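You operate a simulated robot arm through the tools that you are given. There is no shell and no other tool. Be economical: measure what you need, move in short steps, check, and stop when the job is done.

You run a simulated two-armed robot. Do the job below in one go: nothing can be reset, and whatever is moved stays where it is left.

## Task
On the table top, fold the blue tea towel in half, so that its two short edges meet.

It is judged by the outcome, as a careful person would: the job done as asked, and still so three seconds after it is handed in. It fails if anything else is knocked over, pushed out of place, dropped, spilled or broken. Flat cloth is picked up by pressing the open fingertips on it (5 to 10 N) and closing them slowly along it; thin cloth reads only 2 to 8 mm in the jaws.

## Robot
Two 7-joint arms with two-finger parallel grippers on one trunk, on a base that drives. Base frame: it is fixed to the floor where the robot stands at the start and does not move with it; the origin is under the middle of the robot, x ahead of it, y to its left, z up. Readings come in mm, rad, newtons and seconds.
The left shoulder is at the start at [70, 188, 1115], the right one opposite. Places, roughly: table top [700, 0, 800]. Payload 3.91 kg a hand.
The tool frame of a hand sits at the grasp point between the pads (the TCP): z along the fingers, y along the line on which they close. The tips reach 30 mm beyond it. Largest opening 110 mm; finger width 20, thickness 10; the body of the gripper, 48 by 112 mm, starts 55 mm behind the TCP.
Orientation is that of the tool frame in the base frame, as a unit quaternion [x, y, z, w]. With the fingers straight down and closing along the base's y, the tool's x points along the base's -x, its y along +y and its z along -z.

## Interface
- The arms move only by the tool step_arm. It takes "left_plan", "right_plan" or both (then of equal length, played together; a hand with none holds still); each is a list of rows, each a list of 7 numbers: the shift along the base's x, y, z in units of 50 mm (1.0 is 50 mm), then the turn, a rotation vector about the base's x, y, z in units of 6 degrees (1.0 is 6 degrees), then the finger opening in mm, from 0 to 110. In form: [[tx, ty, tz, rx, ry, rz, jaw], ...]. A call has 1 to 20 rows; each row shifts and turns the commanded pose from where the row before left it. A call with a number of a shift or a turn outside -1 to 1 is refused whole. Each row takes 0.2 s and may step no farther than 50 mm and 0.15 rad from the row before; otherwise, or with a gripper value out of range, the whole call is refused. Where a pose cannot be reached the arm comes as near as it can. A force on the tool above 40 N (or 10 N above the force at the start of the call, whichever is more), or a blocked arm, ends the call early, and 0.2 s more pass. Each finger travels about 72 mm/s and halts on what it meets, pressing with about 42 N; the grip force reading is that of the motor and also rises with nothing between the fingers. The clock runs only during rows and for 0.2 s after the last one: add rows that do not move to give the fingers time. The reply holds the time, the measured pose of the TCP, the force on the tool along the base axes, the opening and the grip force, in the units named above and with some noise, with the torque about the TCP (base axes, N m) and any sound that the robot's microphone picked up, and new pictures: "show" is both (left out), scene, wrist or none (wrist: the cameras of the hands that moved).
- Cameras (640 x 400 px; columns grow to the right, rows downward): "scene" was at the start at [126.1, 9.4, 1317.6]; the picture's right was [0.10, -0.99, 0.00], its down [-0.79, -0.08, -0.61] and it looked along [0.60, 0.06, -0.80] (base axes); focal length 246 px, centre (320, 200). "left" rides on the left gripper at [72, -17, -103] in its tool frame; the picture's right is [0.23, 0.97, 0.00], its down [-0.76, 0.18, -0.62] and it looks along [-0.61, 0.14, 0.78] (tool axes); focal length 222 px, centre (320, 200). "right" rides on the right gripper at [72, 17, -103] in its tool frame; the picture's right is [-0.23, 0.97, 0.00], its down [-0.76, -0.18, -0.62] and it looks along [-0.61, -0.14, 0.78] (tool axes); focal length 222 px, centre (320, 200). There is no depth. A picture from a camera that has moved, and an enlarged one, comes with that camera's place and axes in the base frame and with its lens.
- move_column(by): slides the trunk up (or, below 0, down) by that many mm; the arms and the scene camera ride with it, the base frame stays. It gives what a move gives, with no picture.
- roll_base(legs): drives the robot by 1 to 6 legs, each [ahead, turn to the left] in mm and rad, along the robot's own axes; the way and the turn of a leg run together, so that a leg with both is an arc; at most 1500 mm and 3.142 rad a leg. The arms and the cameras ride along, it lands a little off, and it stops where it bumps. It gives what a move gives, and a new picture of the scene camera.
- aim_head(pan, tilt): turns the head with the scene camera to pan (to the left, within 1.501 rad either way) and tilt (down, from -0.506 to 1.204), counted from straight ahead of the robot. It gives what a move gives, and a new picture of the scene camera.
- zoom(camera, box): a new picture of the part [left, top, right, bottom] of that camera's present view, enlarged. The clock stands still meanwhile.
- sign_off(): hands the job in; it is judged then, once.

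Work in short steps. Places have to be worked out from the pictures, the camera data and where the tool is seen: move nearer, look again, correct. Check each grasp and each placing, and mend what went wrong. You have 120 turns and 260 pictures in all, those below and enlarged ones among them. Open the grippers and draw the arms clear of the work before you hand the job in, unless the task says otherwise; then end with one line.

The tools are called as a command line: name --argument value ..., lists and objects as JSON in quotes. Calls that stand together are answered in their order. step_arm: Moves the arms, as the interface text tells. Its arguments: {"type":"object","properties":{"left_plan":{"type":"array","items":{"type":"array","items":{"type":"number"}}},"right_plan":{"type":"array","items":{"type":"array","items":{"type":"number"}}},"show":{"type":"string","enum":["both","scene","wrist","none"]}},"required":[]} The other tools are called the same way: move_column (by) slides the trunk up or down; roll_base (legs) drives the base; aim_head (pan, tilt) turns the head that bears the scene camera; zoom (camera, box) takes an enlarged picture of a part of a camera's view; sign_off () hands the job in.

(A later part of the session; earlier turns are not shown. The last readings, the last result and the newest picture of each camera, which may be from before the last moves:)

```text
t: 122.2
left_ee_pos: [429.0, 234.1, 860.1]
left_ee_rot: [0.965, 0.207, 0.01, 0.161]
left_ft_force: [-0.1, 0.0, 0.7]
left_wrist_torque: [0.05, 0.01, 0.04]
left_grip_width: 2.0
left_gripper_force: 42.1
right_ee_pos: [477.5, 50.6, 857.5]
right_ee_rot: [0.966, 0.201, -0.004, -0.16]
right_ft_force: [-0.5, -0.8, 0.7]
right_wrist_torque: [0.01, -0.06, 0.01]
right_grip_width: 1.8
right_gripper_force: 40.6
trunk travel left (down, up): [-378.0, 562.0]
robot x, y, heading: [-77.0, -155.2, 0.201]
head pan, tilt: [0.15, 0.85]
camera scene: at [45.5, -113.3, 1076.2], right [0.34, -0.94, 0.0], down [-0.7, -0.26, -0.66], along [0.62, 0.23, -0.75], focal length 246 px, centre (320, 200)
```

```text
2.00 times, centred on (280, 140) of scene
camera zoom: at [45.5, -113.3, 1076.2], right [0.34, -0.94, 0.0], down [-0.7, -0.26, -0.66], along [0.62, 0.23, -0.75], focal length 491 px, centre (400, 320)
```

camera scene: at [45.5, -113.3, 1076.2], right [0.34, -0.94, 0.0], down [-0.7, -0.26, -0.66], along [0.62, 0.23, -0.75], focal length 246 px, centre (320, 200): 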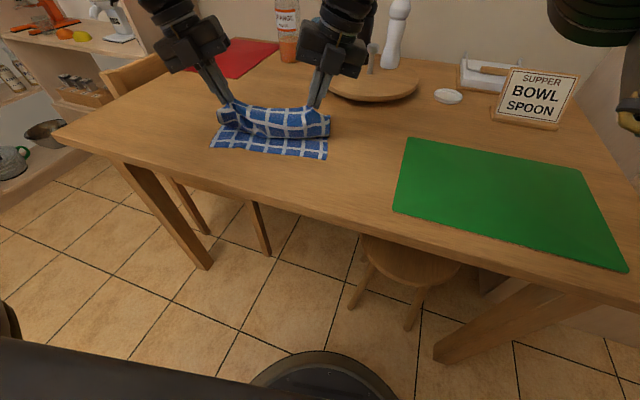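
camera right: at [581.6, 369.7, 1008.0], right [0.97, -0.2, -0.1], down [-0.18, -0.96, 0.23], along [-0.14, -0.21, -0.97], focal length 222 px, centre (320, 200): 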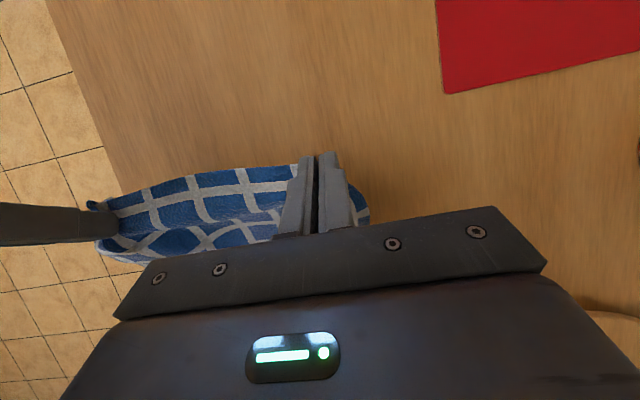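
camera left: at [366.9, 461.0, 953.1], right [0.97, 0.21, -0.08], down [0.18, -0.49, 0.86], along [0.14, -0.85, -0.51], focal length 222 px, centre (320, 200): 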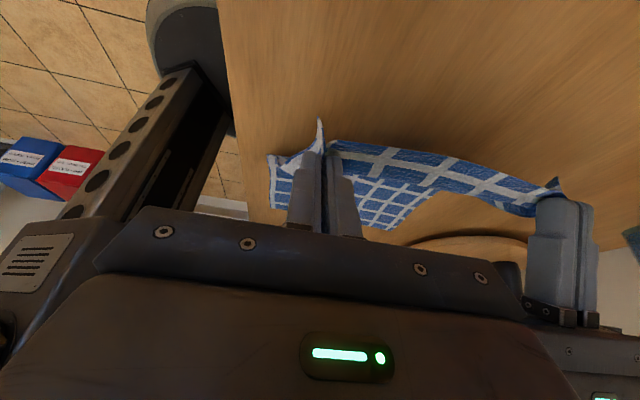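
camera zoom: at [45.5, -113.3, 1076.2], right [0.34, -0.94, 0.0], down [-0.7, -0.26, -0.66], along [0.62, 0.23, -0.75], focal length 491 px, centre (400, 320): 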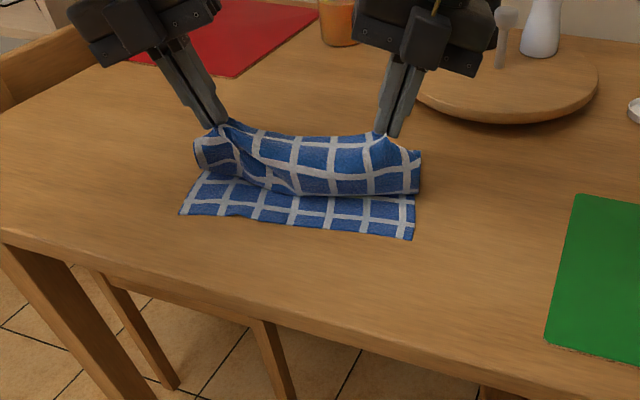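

The flap hangs nearly straight from the hands and lies back toward the crease. I now bring the held edge down and back onto the hem with the arms: targets (394,234) and (430,50).

step_arm --left_plan '[[-0.09, 0, -0.13, 0, 0, 0, 0], [-0.09, 0, -0.13, 0, 0, 0, 0], [-0.09, 0, -0.13, 0, 0, 0, 0], [-0.09, 0, -0.13, 0, 0, 0, 0], [-0.09, 0, -0.13, 0, 0, 0, 0], [-0.09, 0, -0.13, 0, 0, 0, 0], [-0.09, 0, -0.13, 0, 0, 0, 0], [-0.09, 0, -0.13, 0, 0, 0, 0], [0, 0, 0, 0, 0, 0, 0]]' --right_plan '[[-0.12, 0, -0.13, 0, 0, 0, 0], [-0.12, 0, -0.13, 0, 0, 0, 0], [-0.12, 0, -0.13, 0, 0, 0, 0], [-0.12, 0, -0.13, 0, 0, 0, 0], [-0.12, 0, -0.13, 0, 0, 0, 0], [-0.12, 0, -0.13, 0, 0, 0, 0], [-0.12, 0, -0.13, 0, 0, 0, 0], [-0.12, 0, -0.13, 0, 0, 0, 0], [0, 0, 0, 0, 0, 0, 0]]' --show "none"

zoom --camera "scene" --box '[190, 80, 350, 180]'

```text
t: 124.2
left_ee_pos: [394.7, 235.9, 806.5]
left_ee_rot: [0.965, 0.208, 0.009, 0.161]
left_ft_force: [-0.3, -0.3, 0.2]
left_wrist_torque: [-0.01, -0.02, 0.04]
left_grip_width: 2.3
left_gripper_force: 42.5
right_ee_pos: [431.2, 51.7, 804.9]
right_ee_rot: [0.967, 0.201, -0.004, -0.16]
right_ft_force: [0.7, 0.4, 0.0]
right_wrist_torque: [-0.02, 0.01, 0.06]
right_grip_width: 1.7
right_gripper_force: 41.8
trunk travel left (down, up): [-378.0, 562.0]
robot x, y, heading: [-77.2, -149.1, 0.2]
head pan, tilt: [0.15, 0.85]
```

```text
4.00 times, centred on (270, 130) of scene
camera zoom: at [46.9, -113.0, 1076.0], right [0.34, -0.94, 0.0], down [-0.71, -0.26, -0.66], along [0.62, 0.23, -0.75], focal length 982 px, centre (520, 480)
```

zoom: 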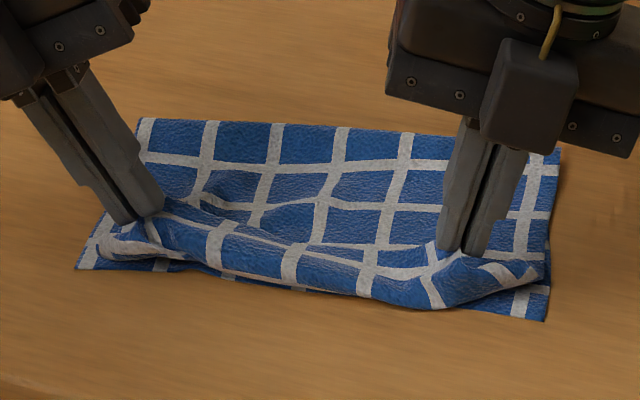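

The edge is over the hem. I lower the last 18 mm.

step_arm --left_plan '[[0, 0, -0.12, 0, 0, 0, 0], [0, 0, -0.12, 0, 0, 0, 0], [0, 0, -0.12, 0, 0, 0, 0], [0, 0, 0, 0, 0, 0, 0]]' --right_plan '[[-0.04, 0, -0.12, 0, 0, 0, 0], [-0.04, 0, -0.12, 0, 0, 0, 0], [0, 0, -0.12, 0, 0, 0, 0], [0, 0, 0, 0, 0, 0, 0]]' --show "wrist"

zoom --camera "scene" --box '[190, 80, 350, 180]'

```text
t: 125.2
left_ee_pos: [393.1, 234.7, 789.3]
left_ee_rot: [0.965, 0.207, 0.01, 0.161]
left_ft_force: [0.1, 0.2, 0.8]
left_wrist_torque: [0.0, 0.05, 0.01]
left_grip_width: 2.0
left_gripper_force: 41.5
right_ee_pos: [426.6, 50.9, 789.2]
right_ee_rot: [0.966, 0.201, -0.004, -0.159]
right_ft_force: [-1.0, -0.3, 1.1]
right_wrist_torque: [-0.01, -0.04, 0.09]
right_grip_width: 1.7
right_gripper_force: 41.9
trunk travel left (down, up): [-378.0, 562.0]
robot x, y, heading: [-76.3, -147.4, 0.203]
head pan, tilt: [0.15, 0.85]
camera right: at [507.7, 32.9, 886.9], right [0.17, -0.93, -0.31], down [-0.72, -0.33, 0.6], along [-0.67, 0.13, -0.73], focal length 222 px, centre (320, 200)
camera left: at [443.7, 309.1, 878.5], right [0.59, -0.75, 0.3], down [-0.68, -0.27, 0.68], along [-0.43, -0.61, -0.67], focal length 222 px, centre (320, 200)
```

right: 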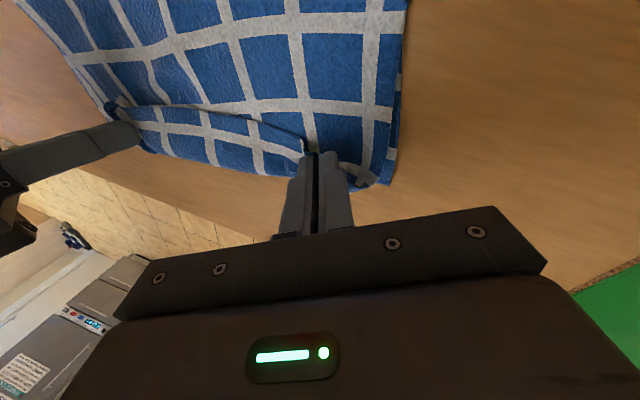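
left: 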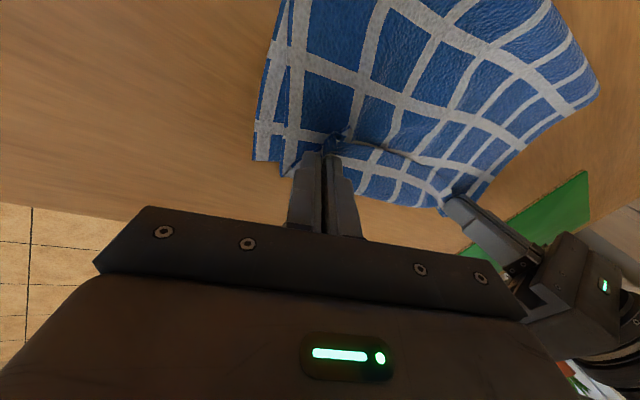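

```text
4.00 times, centred on (270, 130) of scene
camera zoom: at [46.8, -113.0, 1076.0], right [0.34, -0.94, 0.0], down [-0.71, -0.26, -0.66], along [0.62, 0.23, -0.75], focal length 982 px, centre (520, 480)
```

zoom: 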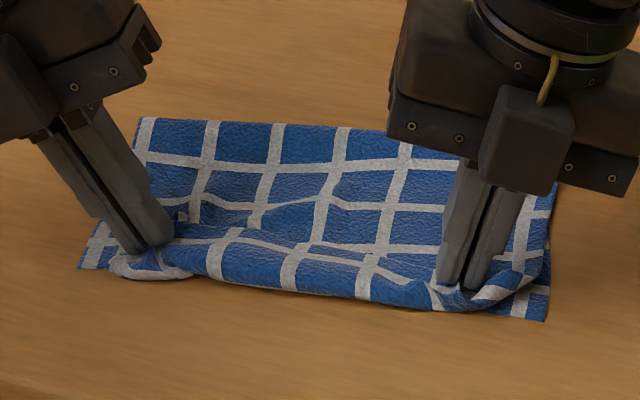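

The layers coincide well; the small width deficit is the gathered cloth. I lower 3 mm more and open slowly, which spreads the gathers along the edge.

step_arm --left_plan '[[0, 0, -0.06, 0, 0, 0, 0], [0, 0, 0, 0, 0, 0, 6], [0, 0, 0, 0, 0, 0, 12], [0, 0, 0, 0, 0, 0, 18], [0, 0, 0, 0, 0, 0, 24], [0, 0, 0, 0, 0, 0, 30], [0, 0, 0, 0, 0, 0, 30]]' --right_plan '[[0, 0, -0.06, 0, 0, 0, 0], [0, 0, 0, 0, 0, 0, 6], [0, 0, 0, 0, 0, 0, 12], [0, 0, 0, 0, 0, 0, 18], [0, 0, 0, 0, 0, 0, 24], [0, 0, 0, 0, 0, 0, 30], [0, 0, 0, 0, 0, 0, 30]]' --show "none"

zoom --camera "scene" --box '[190, 80, 350, 180]'

```text
t: 126.8
left_ee_pos: [392.1, 234.5, 788.6]
left_ee_rot: [0.965, 0.207, 0.011, 0.161]
left_ft_force: [1.6, -2.5, 7.4]
left_wrist_torque: [0.01, 0.02, 0.02]
left_grip_width: 27.6
left_gripper_force: 0.0
right_ee_pos: [425.6, 49.8, 787.6]
right_ee_rot: [0.966, 0.201, -0.002, -0.161]
right_ft_force: [1.0, 9.5, 25.6]
right_wrist_torque: [0.03, 0.05, 0.0]
right_grip_width: 22.3
right_gripper_force: 0.1
trunk travel left (down, up): [-378.0, 562.0]
robot x, y, heading: [-76.7, -152.8, 0.205]
head pan, tilt: [0.15, 0.85]
```

```text
4.00 times, centred on (270, 130) of scene
camera zoom: at [44.5, -113.5, 1076.5], right [0.35, -0.94, 0.0], down [-0.7, -0.26, -0.66], along [0.62, 0.23, -0.75], focal length 982 px, centre (520, 480)
```

zoom: 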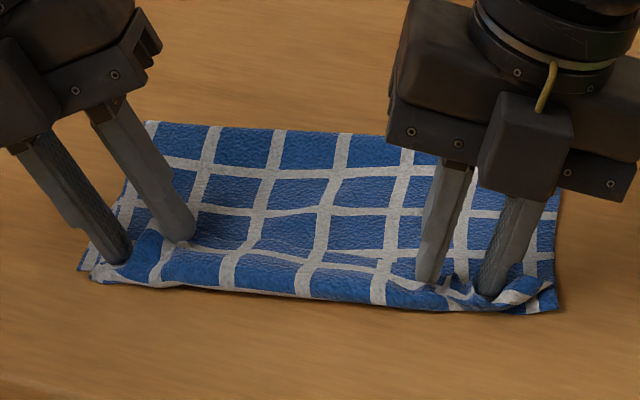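

The gathers spread out nicely. I retreat both hands along their finger axes, slowly at first.

step_arm --left_plan '[[0, 0, 0.1, 0, 0, 0, 30], [-0.02, 0.06, 0.2, 0, 0, 0, 30], [-0.05, 0.18, 0.55, 0, 0, 0, 30], [-0.07, 0.25, 0.75, 0, 0, 0, 30], [-0.07, 0.25, 0.75, 0, 0, 0, 30], [-0.07, 0.25, 0.75, 0, 0, 0, 30], [0, 0, 0, 0, 0, 0, 30]]' --right_plan '[[0, 0, 0.1, 0, 0, 0, 24], [0.02, -0.06, 0.2, 0, 0, 0, 24], [0.05, -0.18, 0.55, 0, 0, 0, 24], [0.06, -0.25, 0.75, 0, 0, 0, 24], [0.06, -0.25, 0.75, 0, 0, 0, 24], [0.06, -0.25, 0.75, 0, 0, 0, 24], [0, 0, 0, 0, 0, 0, 24]]' --show "wrist"

zoom --camera "scene" --box '[190, 80, 350, 180]'

```text
t: 128.4
left_ee_pos: [376.4, 285.7, 938.6]
left_ee_rot: [0.965, 0.207, 0.011, 0.163]
left_ft_force: [0.8, 0.2, 0.1]
left_wrist_torque: [-0.01, 0.04, -0.03]
left_grip_width: 29.7
left_gripper_force: 0.1
left hand out of reach, approached as far as the arm can: row 6
right_ee_pos: [441.5, 2.2, 937.4]
right_ee_rot: [0.967, 0.201, -0.005, -0.16]
right_ft_force: [-0.3, 0.3, 0.5]
right_wrist_torque: [0.0, -0.01, 0.02]
right_grip_width: 24.0
right_gripper_force: 0.0
trunk travel left (down, up): [-378.0, 562.0]
robot x, y, heading: [-78.8, -151.4, 0.201]
head pan, tilt: [0.15, 0.85]
camera right: at [521.9, -17.1, 1036.2], right [0.17, -0.93, -0.31], down [-0.72, -0.33, 0.6], along [-0.67, 0.13, -0.73], focal length 222 px, centre (320, 200)
camera left: at [425.9, 359.5, 1027.8], right [0.59, -0.75, 0.3], down [-0.68, -0.27, 0.68], along [-0.43, -0.61, -0.67], focal length 222 px, centre (320, 200)
```

right: 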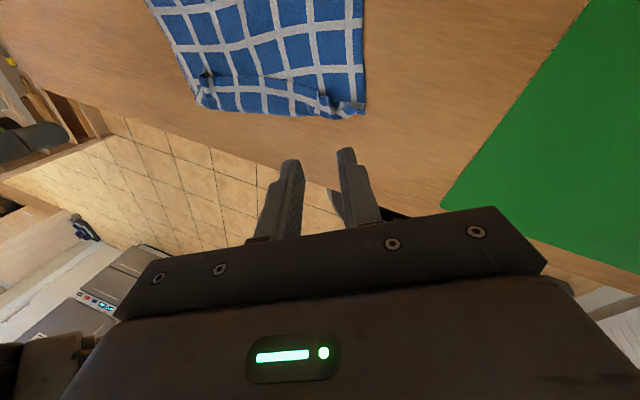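
left: 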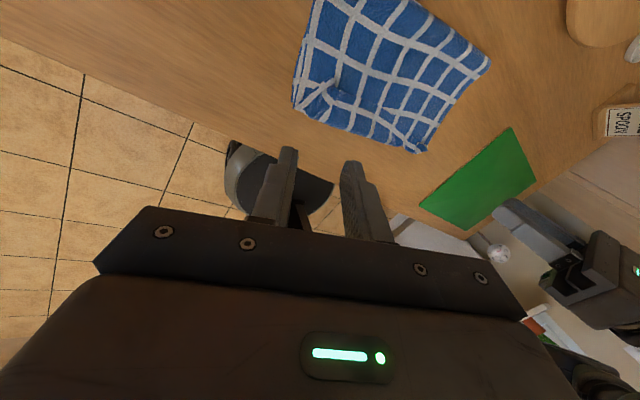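

```text
4.00 times, centred on (270, 130) of scene
camera zoom: at [47.4, -112.9, 1075.9], right [0.35, -0.94, 0.0], down [-0.71, -0.26, -0.66], along [0.62, 0.23, -0.75], focal length 982 px, centre (520, 480)
```

zoom: 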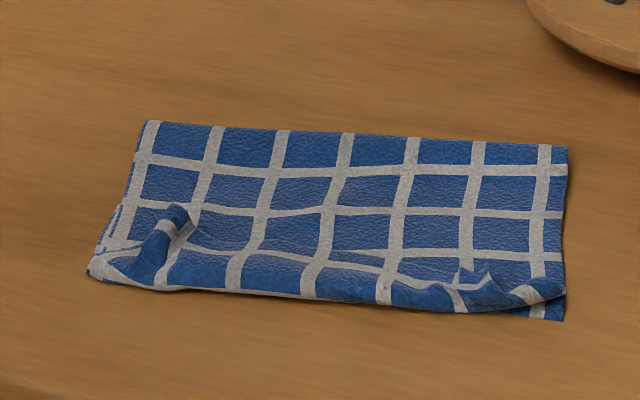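

The towel is folded and lies flat with small pinch bumps. I raise the trunk (clear of everything) and zoom in to judge the edges.

move_column --by 200

zoom --camera "scene" --box '[200, 120, 360, 220]'

zoom --camera "right" --box '[200, 0, 440, 150]'

```text
t: 130.5
left_ee_pos: [375.8, 284.8, 1137.9]
left_ee_rot: [0.964, 0.208, 0.011, 0.162]
left_ft_force: [-0.4, 0.0, -0.5]
left_wrist_torque: [0.0, 0.03, 0.02]
left_grip_width: 30.2
left_gripper_force: 0.0
right_ee_pos: [440.9, 1.3, 1138.1]
right_ee_rot: [0.967, 0.201, -0.004, -0.159]
right_ft_force: [0.2, 0.2, -0.2]
right_wrist_torque: [0.03, 0.01, 0.01]
right_grip_width: 24.2
right_gripper_force: 0.1
trunk travel left (down, up): [-578.0, 362.0]
robot x, y, heading: [-76.8, -150.6, 0.203]
head pan, tilt: [0.15, 0.85]
```

```text
4.00 times, centred on (280, 170) of scene
camera zoom: at [47.1, -112.8, 1275.9], right [0.34, -0.94, 0.0], down [-0.71, -0.26, -0.66], along [0.62, 0.23, -0.75], focal length 982 px, centre (480, 320)
```

zoom: 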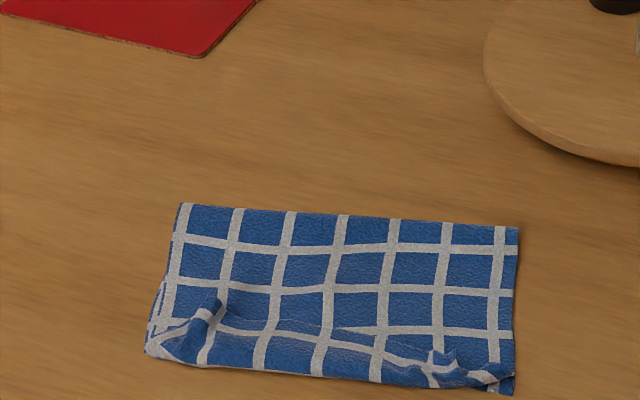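

```text
2.67 times, centred on (320, 75) of right
camera zoom: at [521.7, -17.0, 1236.1], right [0.17, -0.93, -0.31], down [-0.72, -0.33, 0.6], along [-0.67, 0.13, -0.73], focal length 592 px, centre (320, 533)
```

zoom: 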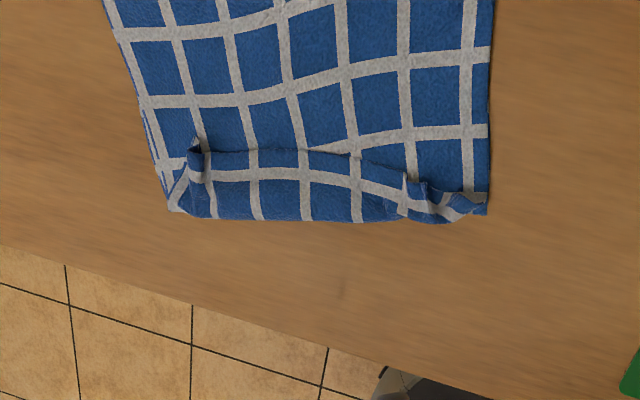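

A closer look shows the upper edge turned back on itself: a ~35–40 mm flap lies on top, facing away. The clamps held the edge pointing the wrong way, and the crease sits ~18 mm too near. I'll regrip the standing pinch ridges at the flap's edge and re‑lay it. First I go back down.

move_column --by -200

step_arm --left_plan '[[0.15, -0.19, -0.45, 0, 0, 0, 36], [0.15, -0.19, -0.45, 0, 0, 0, 36], [0.15, -0.19, -0.45, 0, 0, 0, 36], [0.15, -0.19, -0.45, 0, 0, 0, 36], [0.15, -0.19, -0.45, 0, 0, 0, 36], [0.15, -0.19, -0.27, 0, 0, 0, 36], [0, 0, 0, 0, 0, 0, 36]]' --right_plan '[[0, 0.18, -0.45, 0, 0, 0, 40], [0, 0.18, -0.45, 0, 0, 0, 40], [0, 0.18, -0.45, 0, 0, 0, 40], [0, 0.18, -0.45, 0, 0, 0, 40], [0, 0.18, -0.45, 0, 0, 0, 40], [0, 0.18, -0.27, 0, 0, 0, 40], [0, 0, 0, 0, 0, 0, 40]]' --show "wrist"

zoom --camera "scene" --box '[190, 80, 350, 180]'

```text
t: 132.7
left_ee_pos: [376.5, 284.4, 936.6]
left_ee_rot: [0.965, 0.208, 0.011, 0.162]
left_ft_force: [0.2, 0.1, 0.3]
left_wrist_torque: [0.03, 0.01, 0.01]
left_grip_width: 29.8
left_gripper_force: 0.0
right_ee_pos: [440.7, 0.5, 937.8]
right_ee_rot: [0.967, 0.201, -0.004, -0.159]
right_ft_force: [-0.6, 0.2, -0.3]
right_wrist_torque: [-0.02, -0.02, -0.01]
right_grip_width: 24.0
right_gripper_force: 0.1
trunk travel left (down, up): [-378.0, 562.0]
robot x, y, heading: [-75.9, -149.9, 0.203]
head pan, tilt: [0.15, 0.85]
```

```text
t: 134.3
left_ee_pos: [420.5, 227.9, 810.6]
left_ee_rot: [0.965, 0.208, 0.012, 0.162]
left_ft_force: [-0.4, -1.3, 0.0]
left_wrist_torque: [-0.01, -0.03, 0.01]
left_grip_width: 36.0
left_gripper_force: 0.0
right_ee_pos: [439.8, 53.5, 811.6]
right_ee_rot: [0.967, 0.201, -0.004, -0.159]
right_ft_force: [0.7, 0.3, 0.0]
right_wrist_torque: [0.02, 0.01, -0.02]
right_grip_width: 40.1
right_gripper_force: 0.0
trunk travel left (down, up): [-378.0, 562.0]
robot x, y, heading: [-79.0, -151.1, 0.202]
head pan, tilt: [0.15, 0.85]
camera right: at [521.6, 36.0, 910.0], right [0.17, -0.93, -0.32], down [-0.72, -0.33, 0.6], along [-0.67, 0.13, -0.73], focal length 222 px, centre (320, 200)
camera left: at [469.5, 302.9, 901.5], right [0.59, -0.75, 0.3], down [-0.68, -0.27, 0.68], along [-0.43, -0.61, -0.67], focal length 222 px, centre (320, 200)
```

right: 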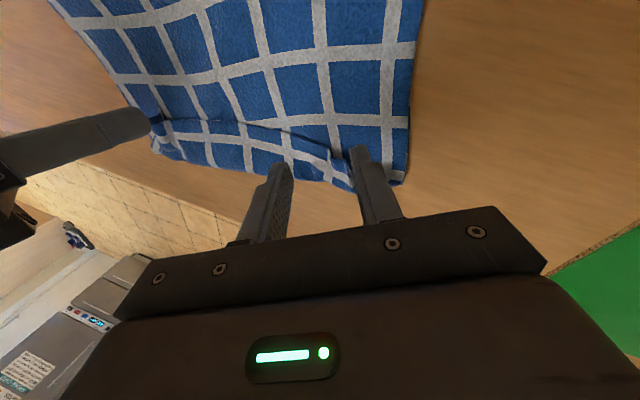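
left: 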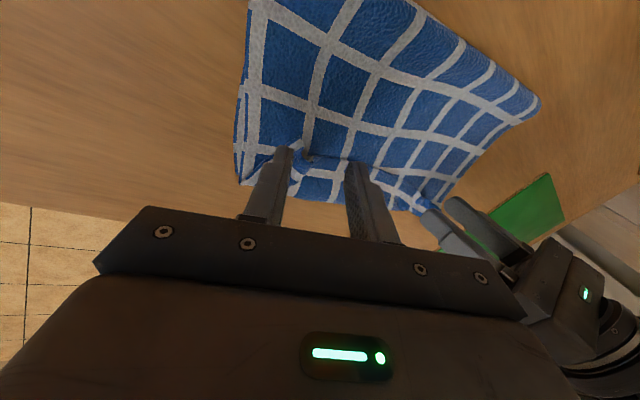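

```text
4.00 times, centred on (270, 130) of scene
camera zoom: at [46.7, -113.1, 1076.0], right [0.34, -0.94, 0.0], down [-0.71, -0.26, -0.66], along [0.62, 0.23, -0.75], focal length 982 px, centre (520, 480)
```

zoom: 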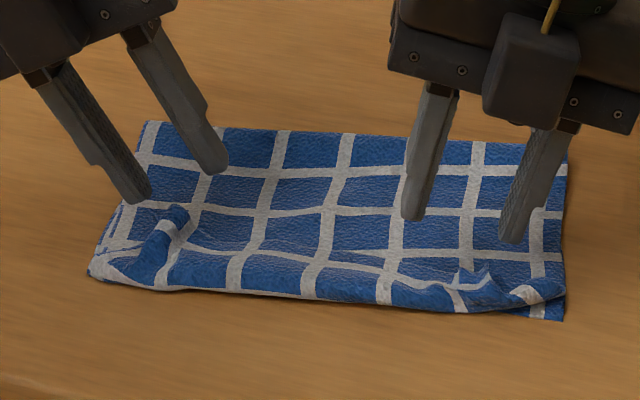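

The left fingers straddle the ridge; the right needs ~12 mm nearer. I adjust, drop to just above the top layer, and close slowly.

step_arm --left_plan '[[-0.1, 0, -0.2, 0, 0, 0, 36], [0, 0, -0.2, 0, 0, 0, 36], [0, 0, 0, 0, 0, 0, 30], [0, 0, 0, 0, 0, 0, 24], [0, 0, 0, 0, 0, 0, 18], [0, 0, 0, 0, 0, 0, 12], [0, 0, 0, 0, 0, 0, 6], [0, 0, 0, 0, 0, 0, 0], [0, 0, 0, 0, 0, 0, 0]]' --right_plan '[[-0.25, -0.06, -0.2, 0, 0, 0, 40], [0, 0, -0.22, 0, 0, 0, 40], [0, 0, 0, 0, 0, 0, 32], [0, 0, 0, 0, 0, 0, 26], [0, 0, 0, 0, 0, 0, 20], [0, 0, 0, 0, 0, 0, 14], [0, 0, 0, 0, 0, 0, 8], [0, 0, 0, 0, 0, 0, 2], [0, 0, 0, 0, 0, 0, 0]]' --show "none"

zoom --camera "scene" --box '[190, 80, 350, 180]'

```text
t: 136.3
left_ee_pos: [415.4, 227.4, 791.8]
left_ee_rot: [0.964, 0.208, 0.011, 0.162]
left_ft_force: [0.6, 0.5, 0.7]
left_wrist_torque: [-0.01, 0.0, 0.06]
left_grip_width: 2.2
left_gripper_force: 42.5
right_ee_pos: [428.2, 52.2, 792.0]
right_ee_rot: [0.966, 0.201, -0.005, -0.159]
right_ft_force: [-0.6, 0.3, -0.1]
right_wrist_torque: [0.04, 0.02, -0.01]
right_grip_width: 2.5
right_gripper_force: 41.7
trunk travel left (down, up): [-378.0, 562.0]
robot x, y, heading: [-75.9, -155.0, 0.201]
head pan, tilt: [0.15, 0.85]
```

```text
4.00 times, centred on (270, 130) of scene
camera zoom: at [47.0, -112.9, 1075.9], right [0.34, -0.94, 0.0], down [-0.71, -0.26, -0.66], along [0.62, 0.23, -0.75], focal length 982 px, centre (520, 480)
```

zoom: 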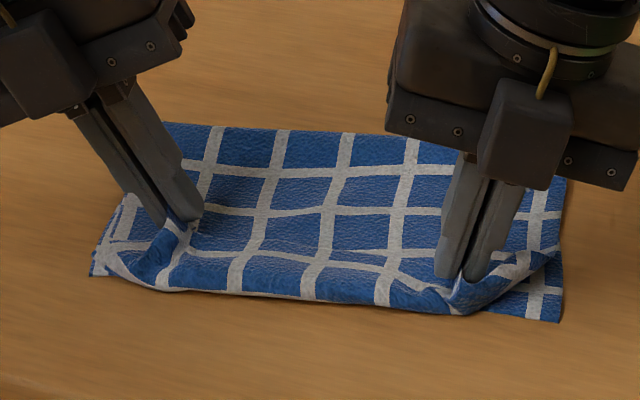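

Both hold the ridges (2.2 and 2.5 mm). I lift 60 mm to see that only the upper layer comes.

step_arm --left_plan '[[0, 0, 0.3, 0, 0, 0, 0], [0, 0, 0.3, 0, 0, 0, 0], [0, 0, 0.3, 0, 0, 0, 0], [0, 0, 0.3, 0, 0, 0, 0], [0, 0, 0, 0, 0, 0, 0]]' --right_plan '[[0, 0, 0.3, 0, 0, 0, 0], [0, 0, 0.3, 0, 0, 0, 0], [0, 0, 0.3, 0, 0, 0, 0], [0, 0, 0.3, 0, 0, 0, 0], [0, 0, 0, 0, 0, 0, 0]]' --show "wrist"

zoom --camera "scene" --box '[190, 80, 350, 180]'

```text
t: 137.5
left_ee_pos: [417.2, 228.0, 851.6]
left_ee_rot: [0.965, 0.208, 0.011, 0.162]
left_ft_force: [-0.9, 0.2, -0.4]
left_wrist_torque: [0.02, 0.05, 0.03]
left_grip_width: 1.9
left_gripper_force: 41.9
right_ee_pos: [429.9, 52.1, 850.0]
right_ee_rot: [0.966, 0.201, -0.004, -0.159]
right_ft_force: [0.2, -0.3, 0.1]
right_wrist_torque: [0.05, 0.03, -0.04]
right_grip_width: 2.4
right_gripper_force: 42.7
trunk travel left (down, up): [-378.0, 562.0]
robot x, y, heading: [-76.4, -149.7, 0.204]
head pan, tilt: [0.15, 0.85]
camera right: at [509.4, 34.2, 948.8], right [0.17, -0.93, -0.31], down [-0.72, -0.33, 0.6], along [-0.67, 0.13, -0.73], focal length 222 px, centre (320, 200)
camera left: at [465.4, 302.7, 941.3], right [0.59, -0.75, 0.3], down [-0.68, -0.27, 0.68], along [-0.43, -0.61, -0.67], focal length 222 px, centre (320, 200)
```

right: 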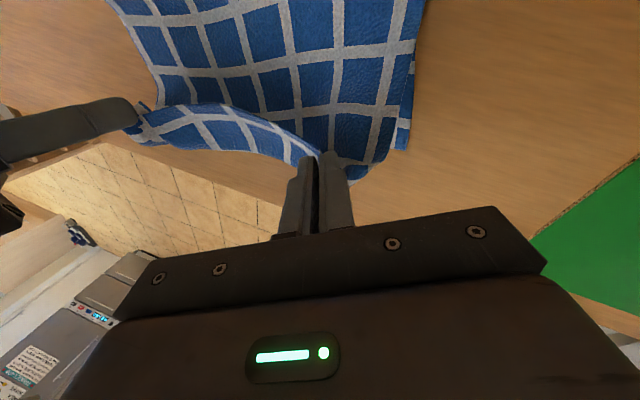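
left: 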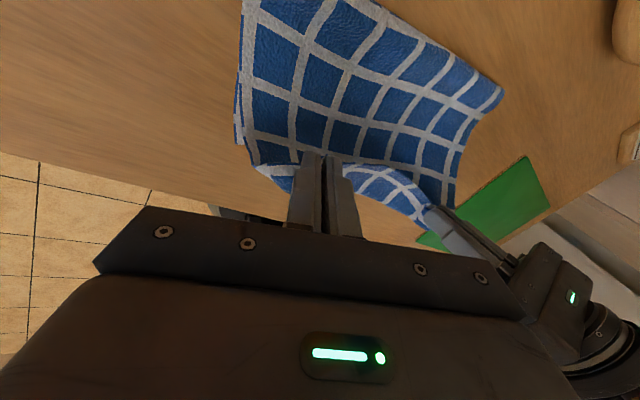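

```text
4.00 times, centred on (270, 130) of scene
camera zoom: at [47.3, -112.9, 1075.9], right [0.34, -0.94, 0.0], down [-0.71, -0.26, -0.66], along [0.62, 0.23, -0.75], focal length 982 px, centre (520, 480)
```

zoom: 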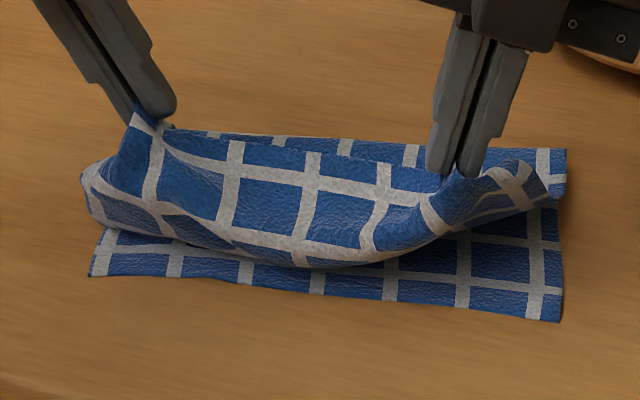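

Only the upper layer came up, with the lower hem undisturbed. I raise the edge, square the right hand with the crease (+28 mm), and drive forward so the flap stands over the crease and about 17 mm more gets laid.

move_column --by 85

step_arm --right_plan '[[0.2, 0.02, 0, 0, 0, 0, 0], [0.2, 0.02, 0, 0, 0, 0, 0], [0.16, 0, 0, 0, 0, 0, 0], [0, 0, 0, 0, 0, 0, 0]]' --show "none"

roll_base --legs '[[130, 0]]'

zoom --camera "scene" --box '[160, 60, 400, 260]'

```text
t: 138.7
left_ee_pos: [415.9, 226.4, 936.8]
left_ee_rot: [0.965, 0.208, 0.011, 0.162]
left_ft_force: [-0.3, 0.2, -0.3]
left_wrist_torque: [0.0, 0.03, 0.0]
left_grip_width: 2.0
left_gripper_force: 41.9
right_ee_pos: [428.9, 52.2, 935.4]
right_ee_rot: [0.967, 0.201, -0.004, -0.159]
right_ft_force: [0.2, 0.6, 0.7]
right_wrist_torque: [0.0, 0.02, 0.01]
right_grip_width: 2.2
right_gripper_force: 41.8
trunk travel left (down, up): [-463.0, 477.0]
robot x, y, heading: [-79.3, -151.3, 0.2]
head pan, tilt: [0.15, 0.85]
```

```text
t: 139.7
left_ee_pos: [415.0, 227.3, 937.8]
left_ee_rot: [0.965, 0.208, 0.011, 0.162]
left_ft_force: [0.1, 0.2, 0.0]
left_wrist_torque: [0.02, 0.01, 0.02]
left_grip_width: 2.3
left_gripper_force: 41.9
right_ee_pos: [455.2, 53.2, 935.3]
right_ee_rot: [0.967, 0.201, -0.004, -0.159]
right_ft_force: [0.5, -0.5, -0.6]
right_wrist_torque: [0.0, 0.0, 0.02]
right_grip_width: 2.1
right_gripper_force: 42.5
trunk travel left (down, up): [-463.0, 477.0]
robot x, y, heading: [-75.4, -150.7, 0.202]
head pan, tilt: [0.15, 0.85]
```

```text
t: 141.0
left_ee_pos: [542.5, 255.8, 934.2]
left_ee_rot: [0.964, 0.208, 0.011, 0.162]
left_ft_force: [1.0, 0.8, -0.6]
left_wrist_torque: [-0.05, 0.01, 0.04]
left_grip_width: 2.3
left_gripper_force: 41.9
right_ee_pos: [583.9, 80.1, 933.8]
right_ee_rot: [0.967, 0.201, -0.005, -0.16]
right_ft_force: [-0.9, 0.0, 0.1]
right_wrist_torque: [0.06, 0.03, 0.02]
right_grip_width: 2.2
right_gripper_force: 41.8
trunk travel left (down, up): [-463.0, 477.0]
robot x, y, heading: [44.1, -129.2, 0.205]
head pan, tilt: [0.15, 0.85]
camera scene: at [174.0, -87.1, 1160.8], right [0.35, -0.94, 0.0], down [-0.71, -0.26, -0.66], along [0.62, 0.23, -0.75], focal length 246 px, centre (320, 200)
```

scene: 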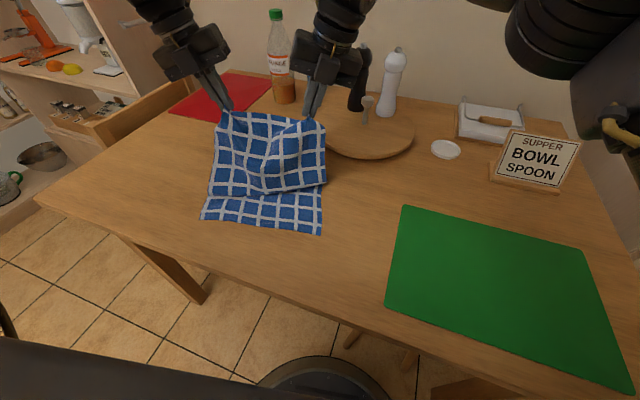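

```text
2.00 times, centred on (280, 160) of scene
camera zoom: at [174.0, -87.1, 1160.8], right [0.35, -0.94, 0.0], down [-0.71, -0.26, -0.66], along [0.62, 0.23, -0.75], focal length 491 px, centre (400, 280)
```

zoom: 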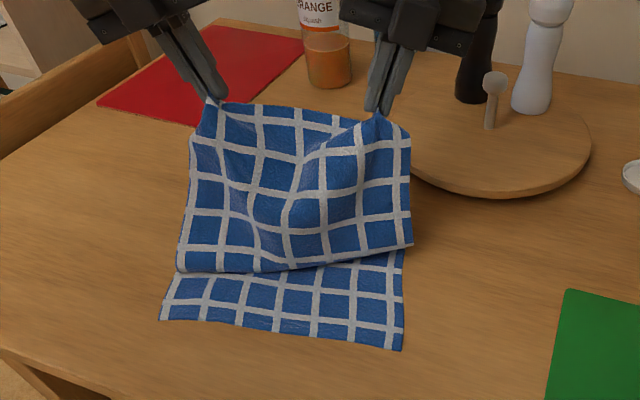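

The flap bellies because it's slack. I raise 35 mm and advance 30 mm to pull it upright over the crease.

move_column --by 38

roll_base --legs '[[30, 0]]'

zoom --camera "scene" --box '[160, 60, 400, 260]'

```text
t: 141.8
left_ee_pos: [541.3, 253.9, 973.6]
left_ee_rot: [0.964, 0.209, 0.012, 0.162]
left_ft_force: [0.6, -0.3, -0.7]
left_wrist_torque: [0.0, 0.0, 0.03]
left_grip_width: 2.2
left_gripper_force: 42.1
right_ee_pos: [582.6, 79.1, 972.2]
right_ee_rot: [0.967, 0.201, -0.005, -0.159]
right_ft_force: [-0.1, 0.6, -0.5]
right_wrist_torque: [0.03, 0.02, 0.0]
right_grip_width: 2.1
right_gripper_force: 41.6
trunk travel left (down, up): [-501.0, 439.0]
robot x, y, heading: [45.9, -130.8, 0.203]
head pan, tilt: [0.15, 0.85]
```

```text
t: 142.7
left_ee_pos: [569.0, 259.9, 974.2]
left_ee_rot: [0.964, 0.209, 0.012, 0.163]
left_ft_force: [0.4, 0.0, -0.4]
left_wrist_torque: [-0.04, 0.03, 0.0]
left_grip_width: 1.8
left_gripper_force: 42.3
right_ee_pos: [609.9, 85.2, 974.1]
right_ee_rot: [0.966, 0.202, -0.003, -0.16]
right_ft_force: [0.5, -0.3, -0.7]
right_wrist_torque: [0.01, 0.01, 0.03]
right_grip_width: 2.0
right_gripper_force: 42.3
trunk travel left (down, up): [-501.0, 439.0]
robot x, y, heading: [78.6, -118.3, 0.206]
head pan, tilt: [0.15, 0.85]
camera scene: at [200.5, -81.6, 1199.3], right [0.35, -0.94, 0.0], down [-0.7, -0.26, -0.66], along [0.62, 0.23, -0.75], focal length 246 px, centre (320, 200)
```

scene: 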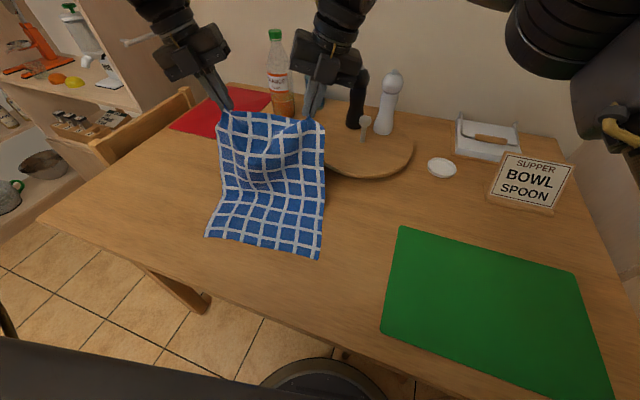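

```text
2.00 times, centred on (280, 160) of scene
camera zoom: at [200.5, -81.6, 1199.3], right [0.35, -0.94, 0.0], down [-0.7, -0.26, -0.66], along [0.62, 0.23, -0.75], focal length 491 px, centre (400, 280)
```

zoom: 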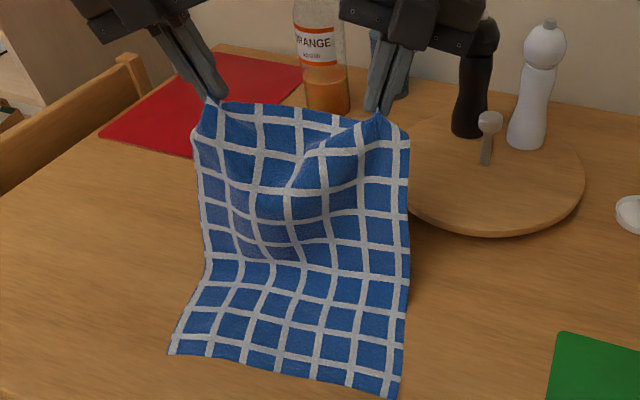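

Unfolded properly again, hem still at (386,252)–(424,9). I lay more this time so the crease moves outward: lower 25, advance 22, lower 22, advance 16.

move_column --by -25

roll_base --legs '[[22, 0]]'

move_column --by -24

roll_base --legs '[[18, 0]]'

zoom --camera "scene" --box '[160, 60, 400, 260]'

```text
t: 143.4
left_ee_pos: [570.6, 260.4, 949.3]
left_ee_rot: [0.964, 0.209, 0.012, 0.163]
left_ft_force: [0.1, 0.4, 0.2]
left_wrist_torque: [-0.01, -0.03, 0.04]
left_grip_width: 1.8
left_gripper_force: 42.2
right_ee_pos: [612.1, 85.0, 948.9]
right_ee_rot: [0.967, 0.201, -0.005, -0.159]
right_ft_force: [0.3, 0.2, 0.2]
right_wrist_torque: [0.01, -0.01, -0.02]
right_grip_width: 2.4
right_gripper_force: 42.0
trunk travel left (down, up): [-476.0, 464.0]
robot x, y, heading: [77.4, -121.6, 0.208]
head pan, tilt: [0.15, 0.85]
```

```text
t: 144.2
left_ee_pos: [592.6, 264.2, 949.2]
left_ee_rot: [0.964, 0.209, 0.012, 0.163]
left_ft_force: [0.6, 0.5, 0.3]
left_wrist_torque: [-0.02, 0.01, 0.03]
left_grip_width: 2.2
left_gripper_force: 42.3
right_ee_pos: [633.1, 90.9, 947.8]
right_ee_rot: [0.966, 0.202, -0.005, -0.16]
right_ft_force: [0.0, -0.1, 1.2]
right_wrist_torque: [-0.02, -0.01, -0.02]
right_grip_width: 2.0
right_gripper_force: 41.6
trunk travel left (down, up): [-476.0, 464.0]
robot x, y, heading: [104.0, -121.0, 0.204]
head pan, tilt: [0.15, 0.85]
camera scene: at [223.3, -76.7, 1174.1], right [0.35, -0.94, 0.0], down [-0.7, -0.26, -0.66], along [0.62, 0.23, -0.75], focal length 246 px, centre (320, 200)
```

scene: 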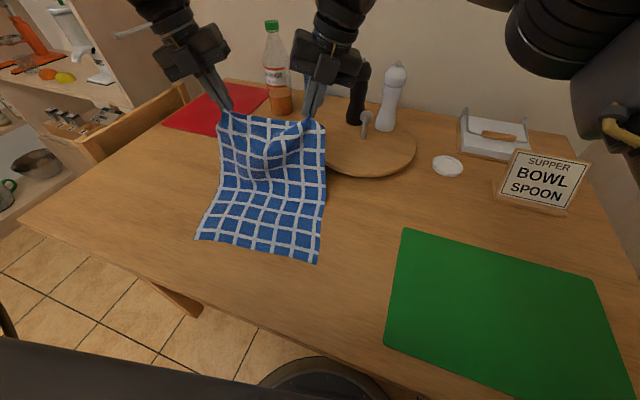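

```text
t: 144.9
left_ee_pos: [591.4, 264.8, 925.1]
left_ee_rot: [0.964, 0.208, 0.012, 0.162]
left_ft_force: [0.3, 0.0, -0.1]
left_wrist_torque: [-0.02, 0.01, -0.01]
left_grip_width: 2.0
left_gripper_force: 41.6
right_ee_pos: [633.0, 89.5, 924.4]
right_ee_rot: [0.966, 0.202, -0.005, -0.16]
right_ft_force: [-1.2, 1.7, 0.1]
right_wrist_torque: [0.03, 0.02, -0.03]
right_grip_width: 2.1
right_gripper_force: 41.8
trunk travel left (down, up): [-452.0, 488.0]
robot x, y, heading: [101.6, -112.7, 0.202]
head pan, tilt: [0.15, 0.85]
```

```text
t: 145.6
left_ee_pos: [609.3, 269.0, 926.1]
left_ee_rot: [0.964, 0.21, 0.011, 0.162]
left_ft_force: [0.5, 0.2, -0.2]
left_wrist_torque: [-0.02, 0.02, 0.04]
left_grip_width: 2.1
left_gripper_force: 42.0
right_ee_pos: [650.6, 94.4, 924.8]
right_ee_rot: [0.966, 0.202, -0.005, -0.16]
right_ft_force: [-0.2, -0.5, 0.1]
right_wrist_torque: [0.01, 0.03, 0.02]
right_grip_width: 2.2
right_gripper_force: 41.7
trunk travel left (down, up): [-452.0, 488.0]
robot x, y, heading: [116.7, -112.7, 0.2]
head pan, tilt: [0.15, 0.85]
camera scene: at [241.0, -72.9, 1150.0], right [0.35, -0.94, 0.0], down [-0.7, -0.26, -0.66], along [0.62, 0.23, -0.75], focal length 246 px, centre (320, 200)
```

scene: 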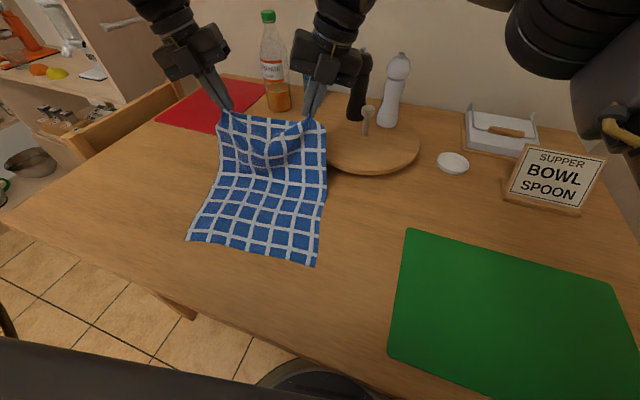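

```text
2.00 times, centred on (280, 160) of scene
camera zoom: at [241.0, -72.9, 1150.0], right [0.35, -0.94, 0.0], down [-0.7, -0.26, -0.66], along [0.62, 0.23, -0.75], focal length 491 px, centre (400, 280)
```

zoom: 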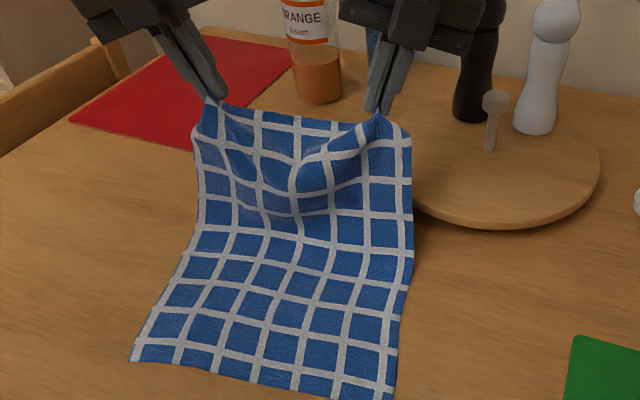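

About 178 mm is laid now, hem unmoved at (387,253)–(435,7). I fold back again: back 100, lower 50, back 60.

roll_base --legs '[[-100, 0]]'

move_column --by -48

roll_base --legs '[[-60, 0]]'

zoom --camera "scene" --box '[160, 60, 400, 260]'

```text
t: 146.8
left_ee_pos: [511.2, 249.3, 924.6]
left_ee_rot: [0.964, 0.209, 0.012, 0.162]
left_ft_force: [-0.2, 0.7, -0.1]
left_wrist_torque: [0.0, -0.01, 0.05]
left_grip_width: 2.1
left_gripper_force: 42.2
right_ee_pos: [550.2, 74.0, 924.6]
right_ee_rot: [0.966, 0.202, -0.003, -0.159]
right_ft_force: [-0.4, 0.4, 0.8]
right_wrist_torque: [-0.03, 0.01, 0.0]
right_grip_width: 2.1
right_gripper_force: 41.9
trunk travel left (down, up): [-452.0, 488.0]
robot x, y, heading: [18.0, -133.4, 0.201]
head pan, tilt: [0.15, 0.85]
camera scene: at [141.9, -93.2, 1150.0], right [0.35, -0.94, 0.0], down [-0.7, -0.26, -0.66], along [0.62, 0.23, -0.75], focal length 246 px, centre (320, 200)
```

scene: 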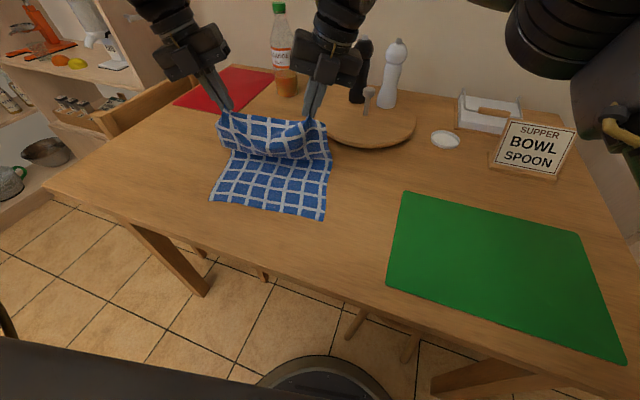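

```text
t: 147.7
left_ee_pos: [511.4, 248.7, 878.8]
left_ee_rot: [0.964, 0.21, 0.012, 0.162]
left_ft_force: [0.4, -0.3, 0.5]
left_wrist_torque: [0.02, 0.0, 0.03]
left_grip_width: 2.2
left_gripper_force: 42.4
right_ee_pos: [551.8, 73.9, 876.6]
right_ee_rot: [0.966, 0.202, -0.005, -0.16]
right_ft_force: [0.0, -0.3, -0.5]
right_wrist_torque: [0.03, 0.01, -0.01]
right_grip_width: 2.4
right_gripper_force: 41.8
trunk travel left (down, up): [-404.0, 536.0]
robot x, y, heading: [15.7, -132.3, 0.206]
head pan, tilt: [0.15, 0.85]
```

```text
t: 148.7
left_ee_pos: [449.5, 234.8, 877.9]
left_ee_rot: [0.964, 0.208, 0.013, 0.162]
left_ft_force: [-0.3, 0.0, 0.3]
left_wrist_torque: [0.03, -0.02, 0.04]
left_grip_width: 1.8
left_gripper_force: 42.1
right_ee_pos: [490.4, 61.8, 878.3]
right_ee_rot: [0.966, 0.202, -0.004, -0.159]
right_ft_force: [-0.2, 0.0, 0.7]
right_wrist_torque: [0.02, 0.0, -0.02]
right_grip_width: 2.3
right_gripper_force: 42.2
trunk travel left (down, up): [-404.0, 536.0]
robot x, y, heading: [-41.5, -143.4, 0.202]
head pan, tilt: [0.15, 0.85]
camera scene: at [81.7, -105.9, 1102.2], right [0.35, -0.94, 0.0], down [-0.7, -0.26, -0.66], along [0.62, 0.23, -0.75], focal length 246 px, centre (320, 200)
```

scene: 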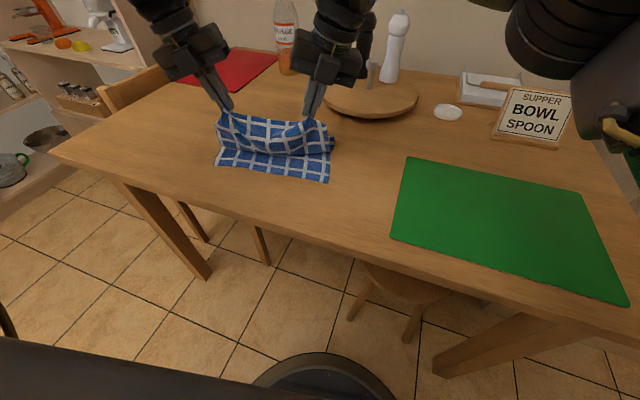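

```text
2.00 times, centred on (280, 160) of scene
camera zoom: at [81.7, -105.9, 1102.2], right [0.35, -0.94, 0.0], down [-0.7, -0.26, -0.66], along [0.62, 0.23, -0.75], focal length 491 px, centre (400, 280)
```

zoom: 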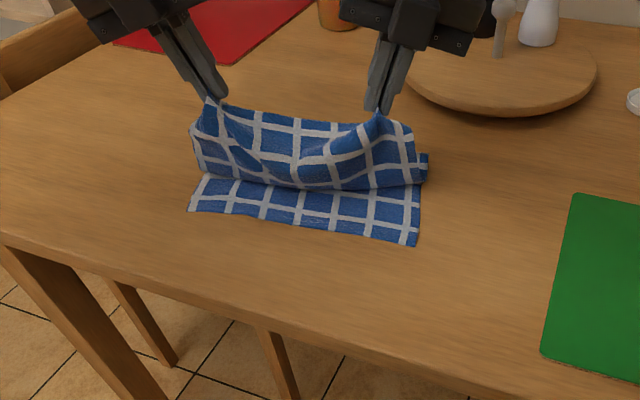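

Coming over well. Now the arms bring the edge back and down to about 20 mm above the hem.

step_arm --left_plan '[[-0.08, -0.028, -0.15, 0, 0, 0, 0], [-0.08, -0.028, -0.15, 0, 0, 0, 0], [-0.08, -0.028, -0.15, 0, 0, 0, 0], [-0.08, -0.028, -0.15, 0, 0, 0, 0], [-0.08, -0.028, -0.15, 0, 0, 0, 0], [-0.08, -0.028, -0.15, 0, 0, 0, 0], [-0.08, -0.028, -0.15, 0, 0, 0, 0], [-0.08, -0.028, -0.15, 0, 0, 0, 0], [-0.08, -0.028, -0.15, 0, 0, 0, 0], [-0.08, -0.028, -0.15, 0, 0, 0, 0], [0, 0, 0, 0, 0, 0, 0]]' --right_plan '[[-0.095, -0.028, -0.15, 0, 0, 0, 0], [-0.095, -0.028, -0.15, 0, 0, 0, 0], [-0.095, -0.028, -0.15, 0, 0, 0, 0], [-0.095, -0.028, -0.15, 0, 0, 0, 0], [-0.095, -0.028, -0.15, 0, 0, 0, 0], [-0.095, -0.028, -0.15, 0, 0, 0, 0], [-0.095, -0.028, -0.15, 0, 0, 0, 0], [-0.095, -0.028, -0.15, 0, 0, 0, 0], [-0.095, -0.028, -0.15, 0, 0, 0, 0], [-0.095, -0.028, -0.15, 0, 0, 0, 0], [0, 0, 0, 0, 0, 0, 0]]' --show "wrist"

zoom --camera "scene" --box '[190, 80, 350, 180]'

```text
t: 151.1
left_ee_pos: [411.5, 220.0, 801.7]
left_ee_rot: [0.964, 0.21, 0.012, 0.163]
left_ft_force: [-0.3, 0.4, 0.0]
left_wrist_torque: [-0.02, -0.02, -0.02]
left_grip_width: 2.1
left_gripper_force: 42.0
right_ee_pos: [444.2, 47.7, 801.8]
right_ee_rot: [0.966, 0.203, -0.004, -0.16]
right_ft_force: [-0.5, -0.2, -0.3]
right_wrist_torque: [0.01, -0.02, 0.01]
right_grip_width: 1.9
right_gripper_force: 42.4
trunk travel left (down, up): [-404.0, 536.0]
robot x, y, heading: [-43.8, -145.0, 0.203]
head pan, tilt: [0.15, 0.85]
camera right: at [524.6, 29.3, 899.9], right [0.17, -0.93, -0.32], down [-0.72, -0.34, 0.6], along [-0.67, 0.13, -0.73], focal length 222 px, centre (320, 200)
camera left: at [460.4, 296.4, 892.6], right [0.6, -0.74, 0.3], down [-0.68, -0.27, 0.68], along [-0.43, -0.61, -0.67], focal length 222 px, centre (320, 200)
```

right: 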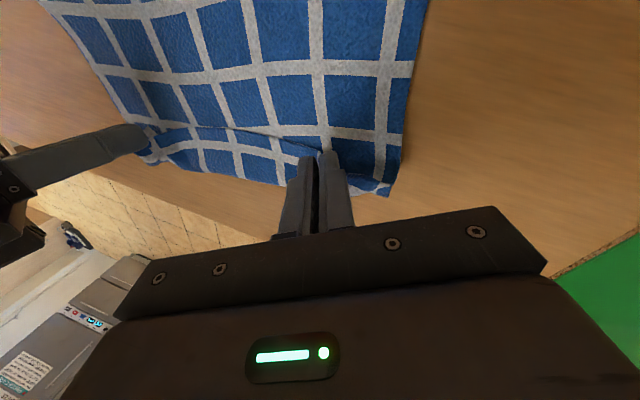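
left: 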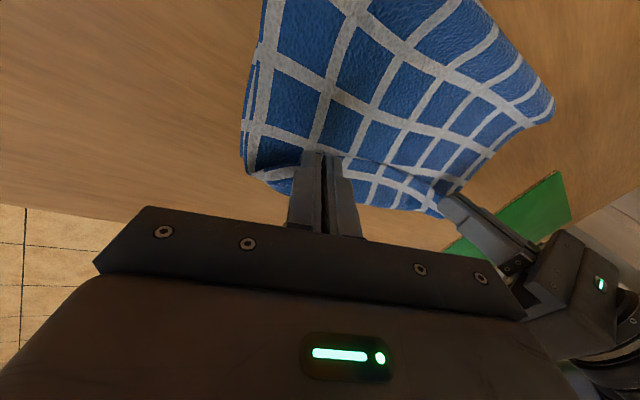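

```text
4.00 times, centred on (270, 130) of scene
camera zoom: at [83.3, -105.5, 1102.0], right [0.35, -0.94, 0.0], down [-0.7, -0.26, -0.66], along [0.62, 0.23, -0.75], focal length 982 px, centre (520, 480)
```

zoom: 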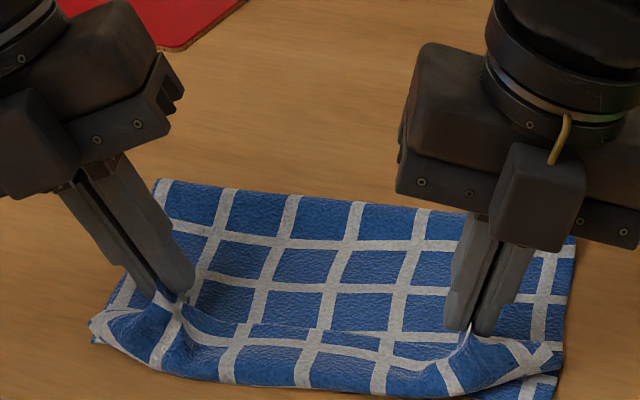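

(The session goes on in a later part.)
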